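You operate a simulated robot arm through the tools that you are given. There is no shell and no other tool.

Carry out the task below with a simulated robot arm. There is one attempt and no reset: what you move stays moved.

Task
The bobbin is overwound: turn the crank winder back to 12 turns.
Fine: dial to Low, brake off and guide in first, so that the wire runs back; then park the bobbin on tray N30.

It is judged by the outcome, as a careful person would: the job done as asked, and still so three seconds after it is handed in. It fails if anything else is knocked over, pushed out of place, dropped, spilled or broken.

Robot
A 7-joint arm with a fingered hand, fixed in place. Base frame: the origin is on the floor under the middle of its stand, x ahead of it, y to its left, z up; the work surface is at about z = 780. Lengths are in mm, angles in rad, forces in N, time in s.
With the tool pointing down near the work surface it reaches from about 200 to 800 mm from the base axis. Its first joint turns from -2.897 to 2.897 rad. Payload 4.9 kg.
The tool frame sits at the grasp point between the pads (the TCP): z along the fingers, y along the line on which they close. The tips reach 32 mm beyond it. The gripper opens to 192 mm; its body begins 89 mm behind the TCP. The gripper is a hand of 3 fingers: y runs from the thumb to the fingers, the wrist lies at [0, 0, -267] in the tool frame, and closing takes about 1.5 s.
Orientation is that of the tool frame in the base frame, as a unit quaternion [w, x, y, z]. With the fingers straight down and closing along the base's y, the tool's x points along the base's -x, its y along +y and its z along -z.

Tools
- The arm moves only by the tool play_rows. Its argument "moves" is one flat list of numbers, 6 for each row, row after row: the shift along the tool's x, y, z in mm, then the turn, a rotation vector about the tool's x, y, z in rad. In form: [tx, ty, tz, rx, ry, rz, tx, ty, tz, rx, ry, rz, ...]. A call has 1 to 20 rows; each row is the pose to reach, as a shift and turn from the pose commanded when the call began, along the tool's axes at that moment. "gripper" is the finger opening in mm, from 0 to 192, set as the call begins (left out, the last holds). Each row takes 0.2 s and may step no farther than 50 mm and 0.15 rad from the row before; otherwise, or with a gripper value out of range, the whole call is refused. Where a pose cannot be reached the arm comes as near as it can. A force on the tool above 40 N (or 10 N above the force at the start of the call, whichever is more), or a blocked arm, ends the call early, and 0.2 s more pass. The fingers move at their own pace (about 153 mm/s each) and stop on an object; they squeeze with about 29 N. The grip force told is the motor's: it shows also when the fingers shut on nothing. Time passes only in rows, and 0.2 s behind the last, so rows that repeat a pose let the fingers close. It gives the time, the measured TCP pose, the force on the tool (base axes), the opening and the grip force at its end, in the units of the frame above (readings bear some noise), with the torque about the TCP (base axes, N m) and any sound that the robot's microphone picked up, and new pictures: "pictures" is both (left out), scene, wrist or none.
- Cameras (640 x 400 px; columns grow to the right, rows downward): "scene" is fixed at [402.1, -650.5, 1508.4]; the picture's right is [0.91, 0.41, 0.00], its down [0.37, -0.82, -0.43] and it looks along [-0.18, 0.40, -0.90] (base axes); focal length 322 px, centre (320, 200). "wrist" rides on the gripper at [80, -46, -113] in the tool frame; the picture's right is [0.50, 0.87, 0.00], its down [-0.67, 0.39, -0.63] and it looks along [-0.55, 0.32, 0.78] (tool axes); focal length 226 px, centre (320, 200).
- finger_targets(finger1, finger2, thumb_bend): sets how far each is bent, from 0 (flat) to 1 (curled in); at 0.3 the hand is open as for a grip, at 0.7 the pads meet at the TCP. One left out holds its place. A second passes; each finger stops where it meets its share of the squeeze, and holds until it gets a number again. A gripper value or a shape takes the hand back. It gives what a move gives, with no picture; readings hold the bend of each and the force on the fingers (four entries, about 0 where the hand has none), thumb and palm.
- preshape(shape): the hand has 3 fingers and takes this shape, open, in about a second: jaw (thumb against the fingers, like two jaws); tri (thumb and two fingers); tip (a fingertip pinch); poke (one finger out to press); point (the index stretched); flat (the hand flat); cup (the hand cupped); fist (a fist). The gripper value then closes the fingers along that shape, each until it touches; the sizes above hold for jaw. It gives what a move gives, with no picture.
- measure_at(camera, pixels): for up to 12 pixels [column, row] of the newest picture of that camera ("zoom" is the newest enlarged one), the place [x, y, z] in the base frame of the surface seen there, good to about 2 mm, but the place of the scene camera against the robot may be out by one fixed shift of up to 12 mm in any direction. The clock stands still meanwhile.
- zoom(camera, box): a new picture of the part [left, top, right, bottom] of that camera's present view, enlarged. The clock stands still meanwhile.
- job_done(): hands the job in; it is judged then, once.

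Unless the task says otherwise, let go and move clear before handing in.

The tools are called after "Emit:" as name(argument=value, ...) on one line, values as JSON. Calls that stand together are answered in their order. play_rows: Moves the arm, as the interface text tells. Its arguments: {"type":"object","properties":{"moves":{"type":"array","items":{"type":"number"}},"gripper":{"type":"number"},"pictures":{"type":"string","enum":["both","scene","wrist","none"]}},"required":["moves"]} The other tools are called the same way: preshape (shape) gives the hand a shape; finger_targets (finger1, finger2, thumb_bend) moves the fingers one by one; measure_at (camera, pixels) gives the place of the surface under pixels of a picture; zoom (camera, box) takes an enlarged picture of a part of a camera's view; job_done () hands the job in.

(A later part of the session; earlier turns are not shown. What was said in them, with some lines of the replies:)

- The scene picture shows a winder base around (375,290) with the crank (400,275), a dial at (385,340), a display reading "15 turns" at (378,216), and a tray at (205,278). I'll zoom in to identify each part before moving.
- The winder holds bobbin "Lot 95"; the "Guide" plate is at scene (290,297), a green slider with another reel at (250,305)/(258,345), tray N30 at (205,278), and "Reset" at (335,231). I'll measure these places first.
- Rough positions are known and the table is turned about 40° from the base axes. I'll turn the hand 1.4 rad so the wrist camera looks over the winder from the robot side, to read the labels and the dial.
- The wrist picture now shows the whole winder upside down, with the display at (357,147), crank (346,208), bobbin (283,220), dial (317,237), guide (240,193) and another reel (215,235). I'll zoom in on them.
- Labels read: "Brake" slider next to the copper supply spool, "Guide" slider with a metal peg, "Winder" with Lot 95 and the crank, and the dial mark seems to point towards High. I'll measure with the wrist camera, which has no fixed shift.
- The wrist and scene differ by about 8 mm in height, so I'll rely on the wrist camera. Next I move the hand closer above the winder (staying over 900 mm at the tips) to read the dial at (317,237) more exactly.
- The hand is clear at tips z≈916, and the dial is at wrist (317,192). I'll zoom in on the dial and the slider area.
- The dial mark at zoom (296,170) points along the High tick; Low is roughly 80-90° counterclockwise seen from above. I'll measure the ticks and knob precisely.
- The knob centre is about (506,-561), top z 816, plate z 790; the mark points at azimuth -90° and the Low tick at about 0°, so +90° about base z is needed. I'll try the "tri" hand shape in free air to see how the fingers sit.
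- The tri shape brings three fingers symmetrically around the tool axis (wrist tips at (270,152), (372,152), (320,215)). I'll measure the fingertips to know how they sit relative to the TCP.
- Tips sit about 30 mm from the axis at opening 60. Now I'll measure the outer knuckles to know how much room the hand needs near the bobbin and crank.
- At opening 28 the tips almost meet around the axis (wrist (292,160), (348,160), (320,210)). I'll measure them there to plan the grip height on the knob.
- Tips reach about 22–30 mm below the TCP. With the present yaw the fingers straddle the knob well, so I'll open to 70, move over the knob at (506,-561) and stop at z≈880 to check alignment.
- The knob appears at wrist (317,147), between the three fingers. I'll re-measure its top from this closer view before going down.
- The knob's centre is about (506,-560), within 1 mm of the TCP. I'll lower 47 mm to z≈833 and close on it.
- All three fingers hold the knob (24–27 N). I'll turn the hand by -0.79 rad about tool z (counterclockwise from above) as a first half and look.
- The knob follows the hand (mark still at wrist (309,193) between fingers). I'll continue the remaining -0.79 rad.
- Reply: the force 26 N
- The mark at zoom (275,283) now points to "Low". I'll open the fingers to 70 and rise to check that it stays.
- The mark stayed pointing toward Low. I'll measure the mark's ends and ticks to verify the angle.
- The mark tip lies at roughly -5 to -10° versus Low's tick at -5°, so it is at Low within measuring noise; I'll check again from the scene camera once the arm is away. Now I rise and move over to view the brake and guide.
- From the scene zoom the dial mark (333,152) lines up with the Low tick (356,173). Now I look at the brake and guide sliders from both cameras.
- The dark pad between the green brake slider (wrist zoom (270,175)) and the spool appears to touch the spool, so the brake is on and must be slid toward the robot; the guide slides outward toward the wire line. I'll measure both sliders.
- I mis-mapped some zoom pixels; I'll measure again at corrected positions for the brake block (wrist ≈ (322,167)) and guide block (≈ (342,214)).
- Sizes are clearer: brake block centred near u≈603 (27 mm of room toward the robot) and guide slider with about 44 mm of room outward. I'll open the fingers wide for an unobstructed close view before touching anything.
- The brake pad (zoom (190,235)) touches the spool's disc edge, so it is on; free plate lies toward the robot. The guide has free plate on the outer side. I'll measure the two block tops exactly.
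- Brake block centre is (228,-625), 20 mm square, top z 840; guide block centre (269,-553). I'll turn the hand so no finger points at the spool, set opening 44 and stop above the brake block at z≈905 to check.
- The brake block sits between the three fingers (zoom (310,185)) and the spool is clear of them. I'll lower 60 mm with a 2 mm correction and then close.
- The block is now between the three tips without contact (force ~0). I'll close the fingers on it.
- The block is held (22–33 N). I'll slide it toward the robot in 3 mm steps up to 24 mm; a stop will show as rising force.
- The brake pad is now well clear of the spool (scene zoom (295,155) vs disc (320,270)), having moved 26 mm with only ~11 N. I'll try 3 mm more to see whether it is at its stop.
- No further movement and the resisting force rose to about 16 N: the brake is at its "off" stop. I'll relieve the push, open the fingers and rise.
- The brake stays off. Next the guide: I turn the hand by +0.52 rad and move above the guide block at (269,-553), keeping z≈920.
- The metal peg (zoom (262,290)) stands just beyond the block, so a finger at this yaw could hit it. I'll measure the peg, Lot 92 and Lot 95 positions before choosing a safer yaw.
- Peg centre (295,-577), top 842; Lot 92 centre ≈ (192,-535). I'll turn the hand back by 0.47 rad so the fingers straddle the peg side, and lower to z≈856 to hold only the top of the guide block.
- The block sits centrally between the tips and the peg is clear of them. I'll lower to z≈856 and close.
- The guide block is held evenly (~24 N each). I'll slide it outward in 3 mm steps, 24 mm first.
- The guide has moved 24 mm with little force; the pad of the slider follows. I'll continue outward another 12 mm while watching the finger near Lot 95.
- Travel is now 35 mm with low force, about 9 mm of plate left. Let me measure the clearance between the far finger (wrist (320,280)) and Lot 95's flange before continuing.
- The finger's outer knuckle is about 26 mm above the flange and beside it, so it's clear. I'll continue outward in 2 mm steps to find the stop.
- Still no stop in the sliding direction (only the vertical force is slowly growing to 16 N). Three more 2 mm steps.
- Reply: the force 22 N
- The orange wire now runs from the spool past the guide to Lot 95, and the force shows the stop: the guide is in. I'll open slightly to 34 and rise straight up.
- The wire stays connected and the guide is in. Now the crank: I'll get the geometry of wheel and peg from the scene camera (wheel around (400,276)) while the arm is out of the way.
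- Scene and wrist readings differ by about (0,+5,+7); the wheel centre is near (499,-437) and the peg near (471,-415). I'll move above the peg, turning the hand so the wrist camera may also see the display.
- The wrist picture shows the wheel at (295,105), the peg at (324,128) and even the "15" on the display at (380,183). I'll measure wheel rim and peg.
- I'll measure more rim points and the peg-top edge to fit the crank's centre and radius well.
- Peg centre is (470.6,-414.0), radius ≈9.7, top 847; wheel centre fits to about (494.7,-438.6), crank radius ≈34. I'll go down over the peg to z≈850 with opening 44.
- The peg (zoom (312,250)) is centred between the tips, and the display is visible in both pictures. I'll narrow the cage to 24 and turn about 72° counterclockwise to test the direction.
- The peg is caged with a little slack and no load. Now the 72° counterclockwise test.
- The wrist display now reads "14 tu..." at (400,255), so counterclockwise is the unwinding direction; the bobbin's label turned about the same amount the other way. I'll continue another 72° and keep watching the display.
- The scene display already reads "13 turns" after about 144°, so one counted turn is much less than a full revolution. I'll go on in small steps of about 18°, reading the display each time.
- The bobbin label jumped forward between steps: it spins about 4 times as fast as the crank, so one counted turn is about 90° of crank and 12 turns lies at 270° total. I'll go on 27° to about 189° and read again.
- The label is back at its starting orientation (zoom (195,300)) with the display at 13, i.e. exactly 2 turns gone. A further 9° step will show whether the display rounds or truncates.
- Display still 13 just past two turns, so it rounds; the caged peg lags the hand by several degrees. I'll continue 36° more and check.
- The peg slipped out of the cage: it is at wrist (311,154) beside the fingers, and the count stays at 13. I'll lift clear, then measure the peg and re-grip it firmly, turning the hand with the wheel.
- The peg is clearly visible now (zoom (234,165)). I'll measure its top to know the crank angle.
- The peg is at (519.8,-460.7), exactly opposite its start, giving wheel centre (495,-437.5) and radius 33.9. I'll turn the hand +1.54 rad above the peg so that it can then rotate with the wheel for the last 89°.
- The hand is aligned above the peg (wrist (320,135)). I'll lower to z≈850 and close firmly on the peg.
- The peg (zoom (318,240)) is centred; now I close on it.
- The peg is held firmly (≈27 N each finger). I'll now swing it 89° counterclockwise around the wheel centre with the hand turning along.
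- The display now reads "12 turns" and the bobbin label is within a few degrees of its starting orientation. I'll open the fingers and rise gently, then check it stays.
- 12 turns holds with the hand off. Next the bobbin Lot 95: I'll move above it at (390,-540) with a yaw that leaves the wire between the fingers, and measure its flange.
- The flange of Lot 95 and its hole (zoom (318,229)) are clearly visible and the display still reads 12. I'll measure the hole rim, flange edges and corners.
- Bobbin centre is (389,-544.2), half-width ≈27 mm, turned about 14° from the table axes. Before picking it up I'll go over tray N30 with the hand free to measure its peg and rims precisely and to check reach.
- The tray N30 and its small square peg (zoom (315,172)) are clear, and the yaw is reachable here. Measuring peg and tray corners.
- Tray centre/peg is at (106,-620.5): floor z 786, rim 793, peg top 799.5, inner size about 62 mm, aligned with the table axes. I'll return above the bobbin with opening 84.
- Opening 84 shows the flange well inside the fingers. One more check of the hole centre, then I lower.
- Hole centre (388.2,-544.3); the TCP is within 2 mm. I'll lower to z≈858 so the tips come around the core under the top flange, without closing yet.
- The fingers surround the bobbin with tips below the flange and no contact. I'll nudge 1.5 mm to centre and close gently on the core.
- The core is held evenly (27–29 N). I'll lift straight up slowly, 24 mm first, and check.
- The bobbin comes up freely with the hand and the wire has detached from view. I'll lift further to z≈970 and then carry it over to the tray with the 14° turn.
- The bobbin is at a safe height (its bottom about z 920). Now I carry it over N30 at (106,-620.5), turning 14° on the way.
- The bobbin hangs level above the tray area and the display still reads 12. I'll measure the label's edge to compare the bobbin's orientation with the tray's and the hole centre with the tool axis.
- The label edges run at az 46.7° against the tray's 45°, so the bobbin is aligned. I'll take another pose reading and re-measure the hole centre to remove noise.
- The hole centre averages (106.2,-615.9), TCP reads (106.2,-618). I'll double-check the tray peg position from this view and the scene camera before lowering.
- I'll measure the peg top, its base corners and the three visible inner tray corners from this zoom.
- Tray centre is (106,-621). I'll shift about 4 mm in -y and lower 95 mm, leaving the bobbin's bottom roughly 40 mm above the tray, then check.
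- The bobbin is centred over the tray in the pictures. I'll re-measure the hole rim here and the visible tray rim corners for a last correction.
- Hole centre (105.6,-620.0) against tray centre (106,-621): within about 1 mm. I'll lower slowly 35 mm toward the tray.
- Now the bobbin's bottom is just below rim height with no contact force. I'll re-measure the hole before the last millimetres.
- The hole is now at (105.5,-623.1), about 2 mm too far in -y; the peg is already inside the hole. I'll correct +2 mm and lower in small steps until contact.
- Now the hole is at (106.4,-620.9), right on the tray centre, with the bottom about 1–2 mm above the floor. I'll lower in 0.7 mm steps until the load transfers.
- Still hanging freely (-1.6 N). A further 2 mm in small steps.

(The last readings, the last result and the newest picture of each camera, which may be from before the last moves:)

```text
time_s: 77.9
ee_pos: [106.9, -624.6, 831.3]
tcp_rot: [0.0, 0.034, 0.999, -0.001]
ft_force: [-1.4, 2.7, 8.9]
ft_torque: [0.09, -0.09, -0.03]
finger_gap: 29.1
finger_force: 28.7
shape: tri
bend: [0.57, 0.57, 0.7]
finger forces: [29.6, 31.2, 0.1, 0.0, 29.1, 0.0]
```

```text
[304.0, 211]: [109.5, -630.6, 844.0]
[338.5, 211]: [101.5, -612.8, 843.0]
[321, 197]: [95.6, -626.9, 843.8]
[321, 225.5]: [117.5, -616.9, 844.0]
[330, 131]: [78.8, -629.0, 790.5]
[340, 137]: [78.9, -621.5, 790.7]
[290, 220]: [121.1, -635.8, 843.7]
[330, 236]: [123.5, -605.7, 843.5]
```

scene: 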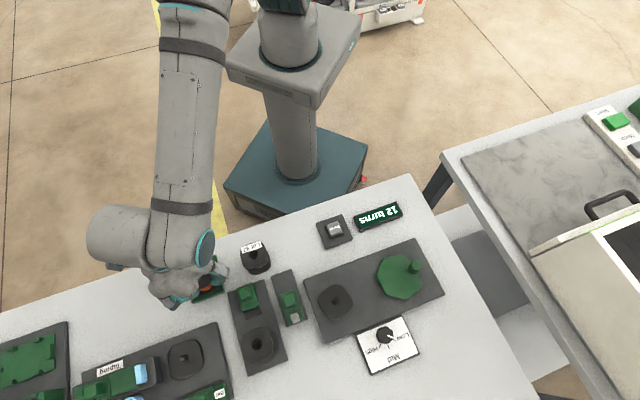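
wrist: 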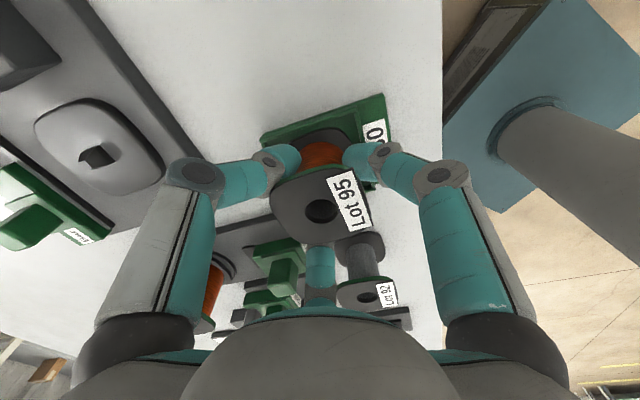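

The load transferred (+8.9 N) with the top at z≈843.7, so the bobbin sits on the tray floor over the peg. I'll relieve the push slightly and open the fingers to 90.

Emit:
play_rows(moves=[0, 0, -0.8, 0, 0, 0], pictures="none")

Emit:
play_rows(moves=[0, 0, 0, 0, 0, 0, 0, 0, 0, 0, 0, 0, 0, 0, 0, 0, 0, 0, 0, 0, 0, 0, 0, 0], gripper=90)

Emit:
zoom(camera="wrist", box=[200, 60, 440, 240])

Emit:
zoom(camera="scene", box=[130, 220, 290, 320])

```text
time_s: 78.3
ee_pos: [106.7, -623.9, 833.1]
tcp_rot: [0.0, 0.033, 0.999, -0.001]
ft_force: [-1.0, -2.1, 4.7]
ft_torque: [-0.01, 0.01, -0.01]
finger_gap: 29.1
finger_force: 29.1
shape: tri
bend: [0.57, 0.57, 0.7]
finger forces: [28.1, 29.2, 0.1, 0.0, 31.3, 0.0]
```

```text
time_s: 79.3
ee_pos: [105.8, -623.8, 832.9]
tcp_rot: [0.0, 0.033, 0.999, 0.0]
ft_force: [0.4, -0.9, 0.1]
ft_torque: [0.0, 0.03, 0.02]
finger_gap: 89.8
finger_force: 0.1
shape: tri
bend: [0.38, 0.38, 0.7]
finger forces: [0.1, 0.0, 0.0, 0.0, 0.1, 0.0]
```

scene: 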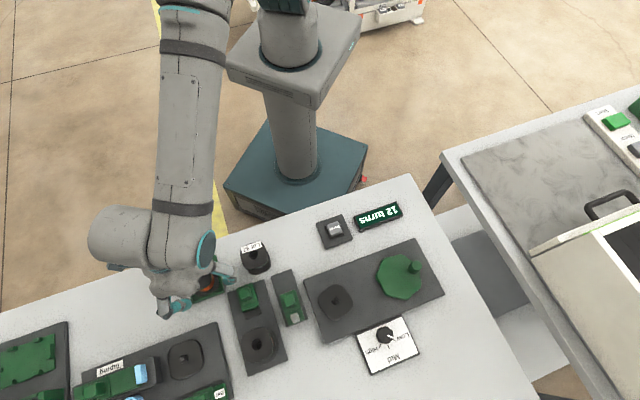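
wrist: 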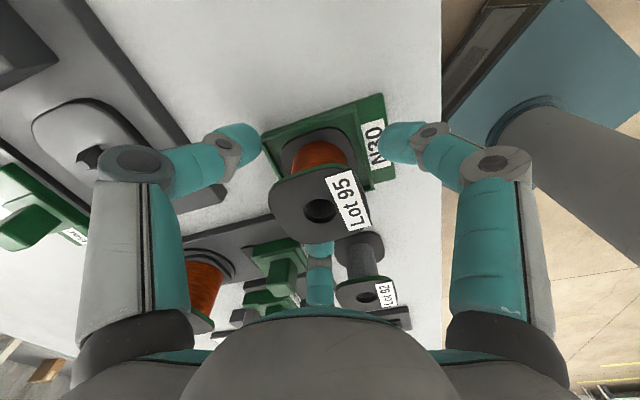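

```text
2.22 times, centred on (320, 150) of wrist
```

zoom: 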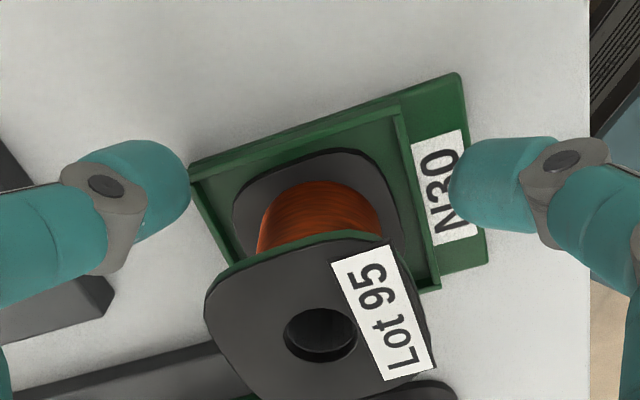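

```text
4.00 times, centred on (210, 270) of scene
```

zoom: 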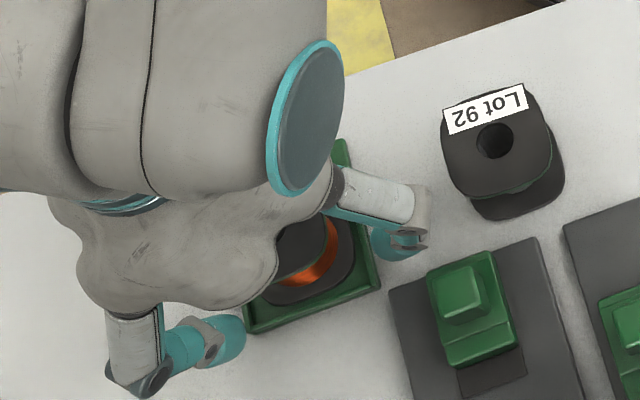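

The bobbin stands free inside the N30 tray and the fingers are fully clear of its flange. I'll rise straight up.

Emit:
play_rows(moves=[0, 0, -10, 0, 0, 0, 0, 0, -25, 0, 0, 0, 0, 0, -50, 0, 0, 0, 0, 0, -80, 0, 0, 0, 0, 0, -110, 0, 0, 0, 0, 0, -140, 0, 0, 0])

Emit:
zoom(camera="wrist", box=[220, 50, 420, 175])

```text
time_s: 80.7
ee_pos: [104.4, -622.9, 971.1]
tcp_rot: [0.0, 0.033, 0.999, 0.001]
ft_force: [0.2, -0.3, 0.6]
ft_torque: [0.02, 0.02, 0.0]
finger_gap: 89.8
finger_force: 0.0
shape: tri
bend: [0.38, 0.38, 0.7]
finger forces: [0.0, 0.0, 0.0, 0.1, 0.0, 0.0]
```

scene: 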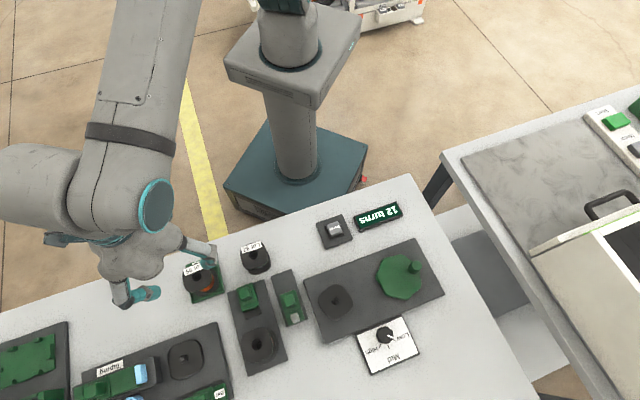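
wrist: 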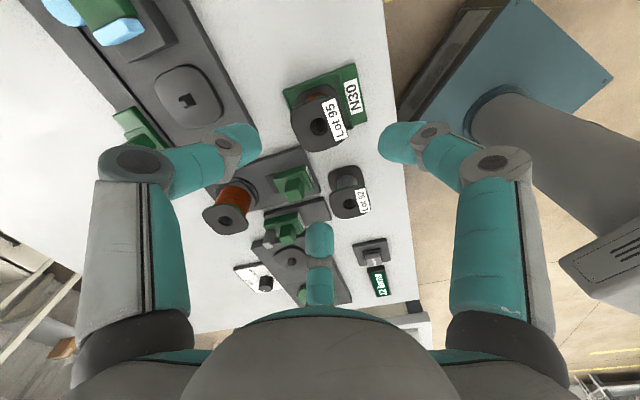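

```text
3.20 times, centred on (320, 112) of wrist
```

zoom: 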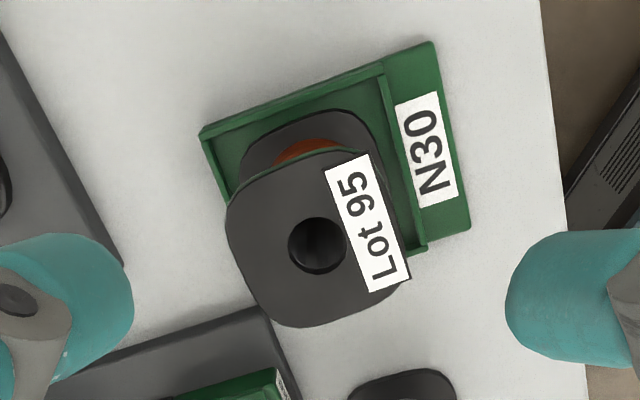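

Lot 95 sits squarely in N30. I'll move the arm clear, back toward its starting place, and then check all stations once more.

Emit:
play_rows(moves=[0, 0, -40, 0, 0, 0, 0, 0, -80, 0, 0, 0, -15, 35, -100, 0, 0, 0, -33, 74, -115, 0, 0, 0, -51, 115, -130, 0, 0, 0, -70, 157, -130, 0, 0, 0, -88, 198, -130, 0, 0, 0, -106, 238, -130, 0, 0, 0, -124.8, 279.9, -130, 0, 0, 0, -124.8, 279.9, -130, 0, 0, 0])

Emit:
zoom(camera="scene", box=[170, 220, 330, 380])

Emit:
zoom(camera="scene", box=[290, 190, 450, 380])

```text
time_s: 82.9
ee_pos: [250.0, -352.8, 1102.8]
tcp_rot: [0.0, 0.033, 0.999, 0.0]
ft_force: [0.3, 0.2, -0.4]
ft_torque: [0.01, -0.01, -0.03]
finger_gap: 89.6
finger_force: 0.1
shape: tri
bend: [0.38, 0.38, 0.7]
finger forces: [0.0, 0.0, 0.0, 0.0, 0.0, 0.0]
```

scene: 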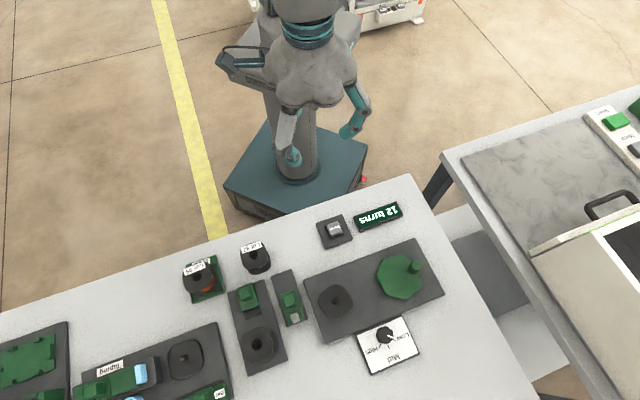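
wrist: 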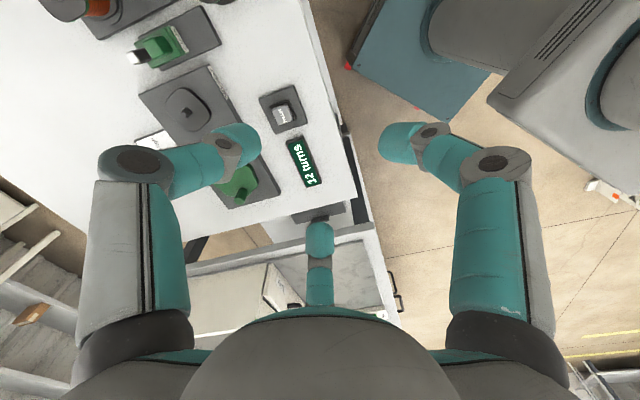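

```text
2.50 times, centred on (250, 300) of scene
```

zoom: 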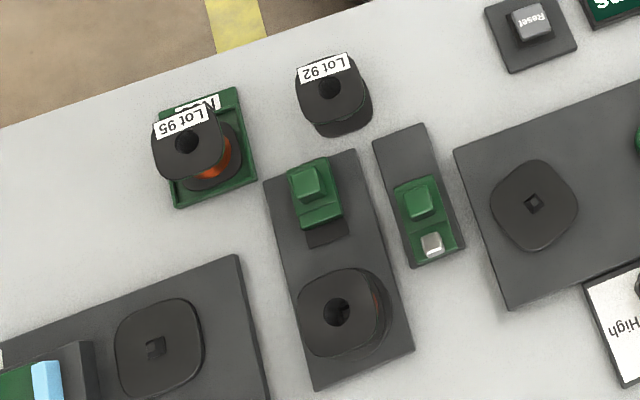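

```text
2.11 times, centred on (370, 285) of scene
```

zoom: 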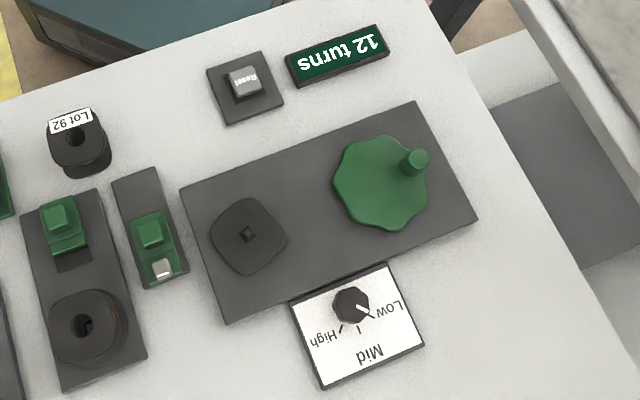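

Everything is in place. The display reads "12 turns" and the dial points to Low. The brake slider is off the spool, the guide is in, and Lot 95 sits on N30 with Lot 92 untouched. The hand is empty and clear, so I'm handing in the job.

Emit:
job_done()

```text
The job is handed in.
```

The bobbin (Lot 95) is wound back to 12 turns and parked on tray N30, and I've handed the job in. I don't have the judging result yet.

- **Setup:** I set the dial to Low, slid the brake off until it reached its stop, and slid the guide in until the wire ran from the spool to the bobbin.
- **Winding back:** The counter went from 15 to 12 turns and held at 12 through my last check. The crank is geared about 4:1, so each counted turn took roughly a quarter turn of the crank. Judging by the bobbin's angle, the true count is about 0.04 turn below 12.
- **One slip:** The crank peg slipped out of my loose grip partway, with the counter at 13. I gripped it again firmly and finished the turn from there.
- **Parking:** Lot 95 sits flat on the N30 tray, over its peg and inside the rims. Lot 92 and the other stations look untouched in the last pictures, and the arm is clear of the table.
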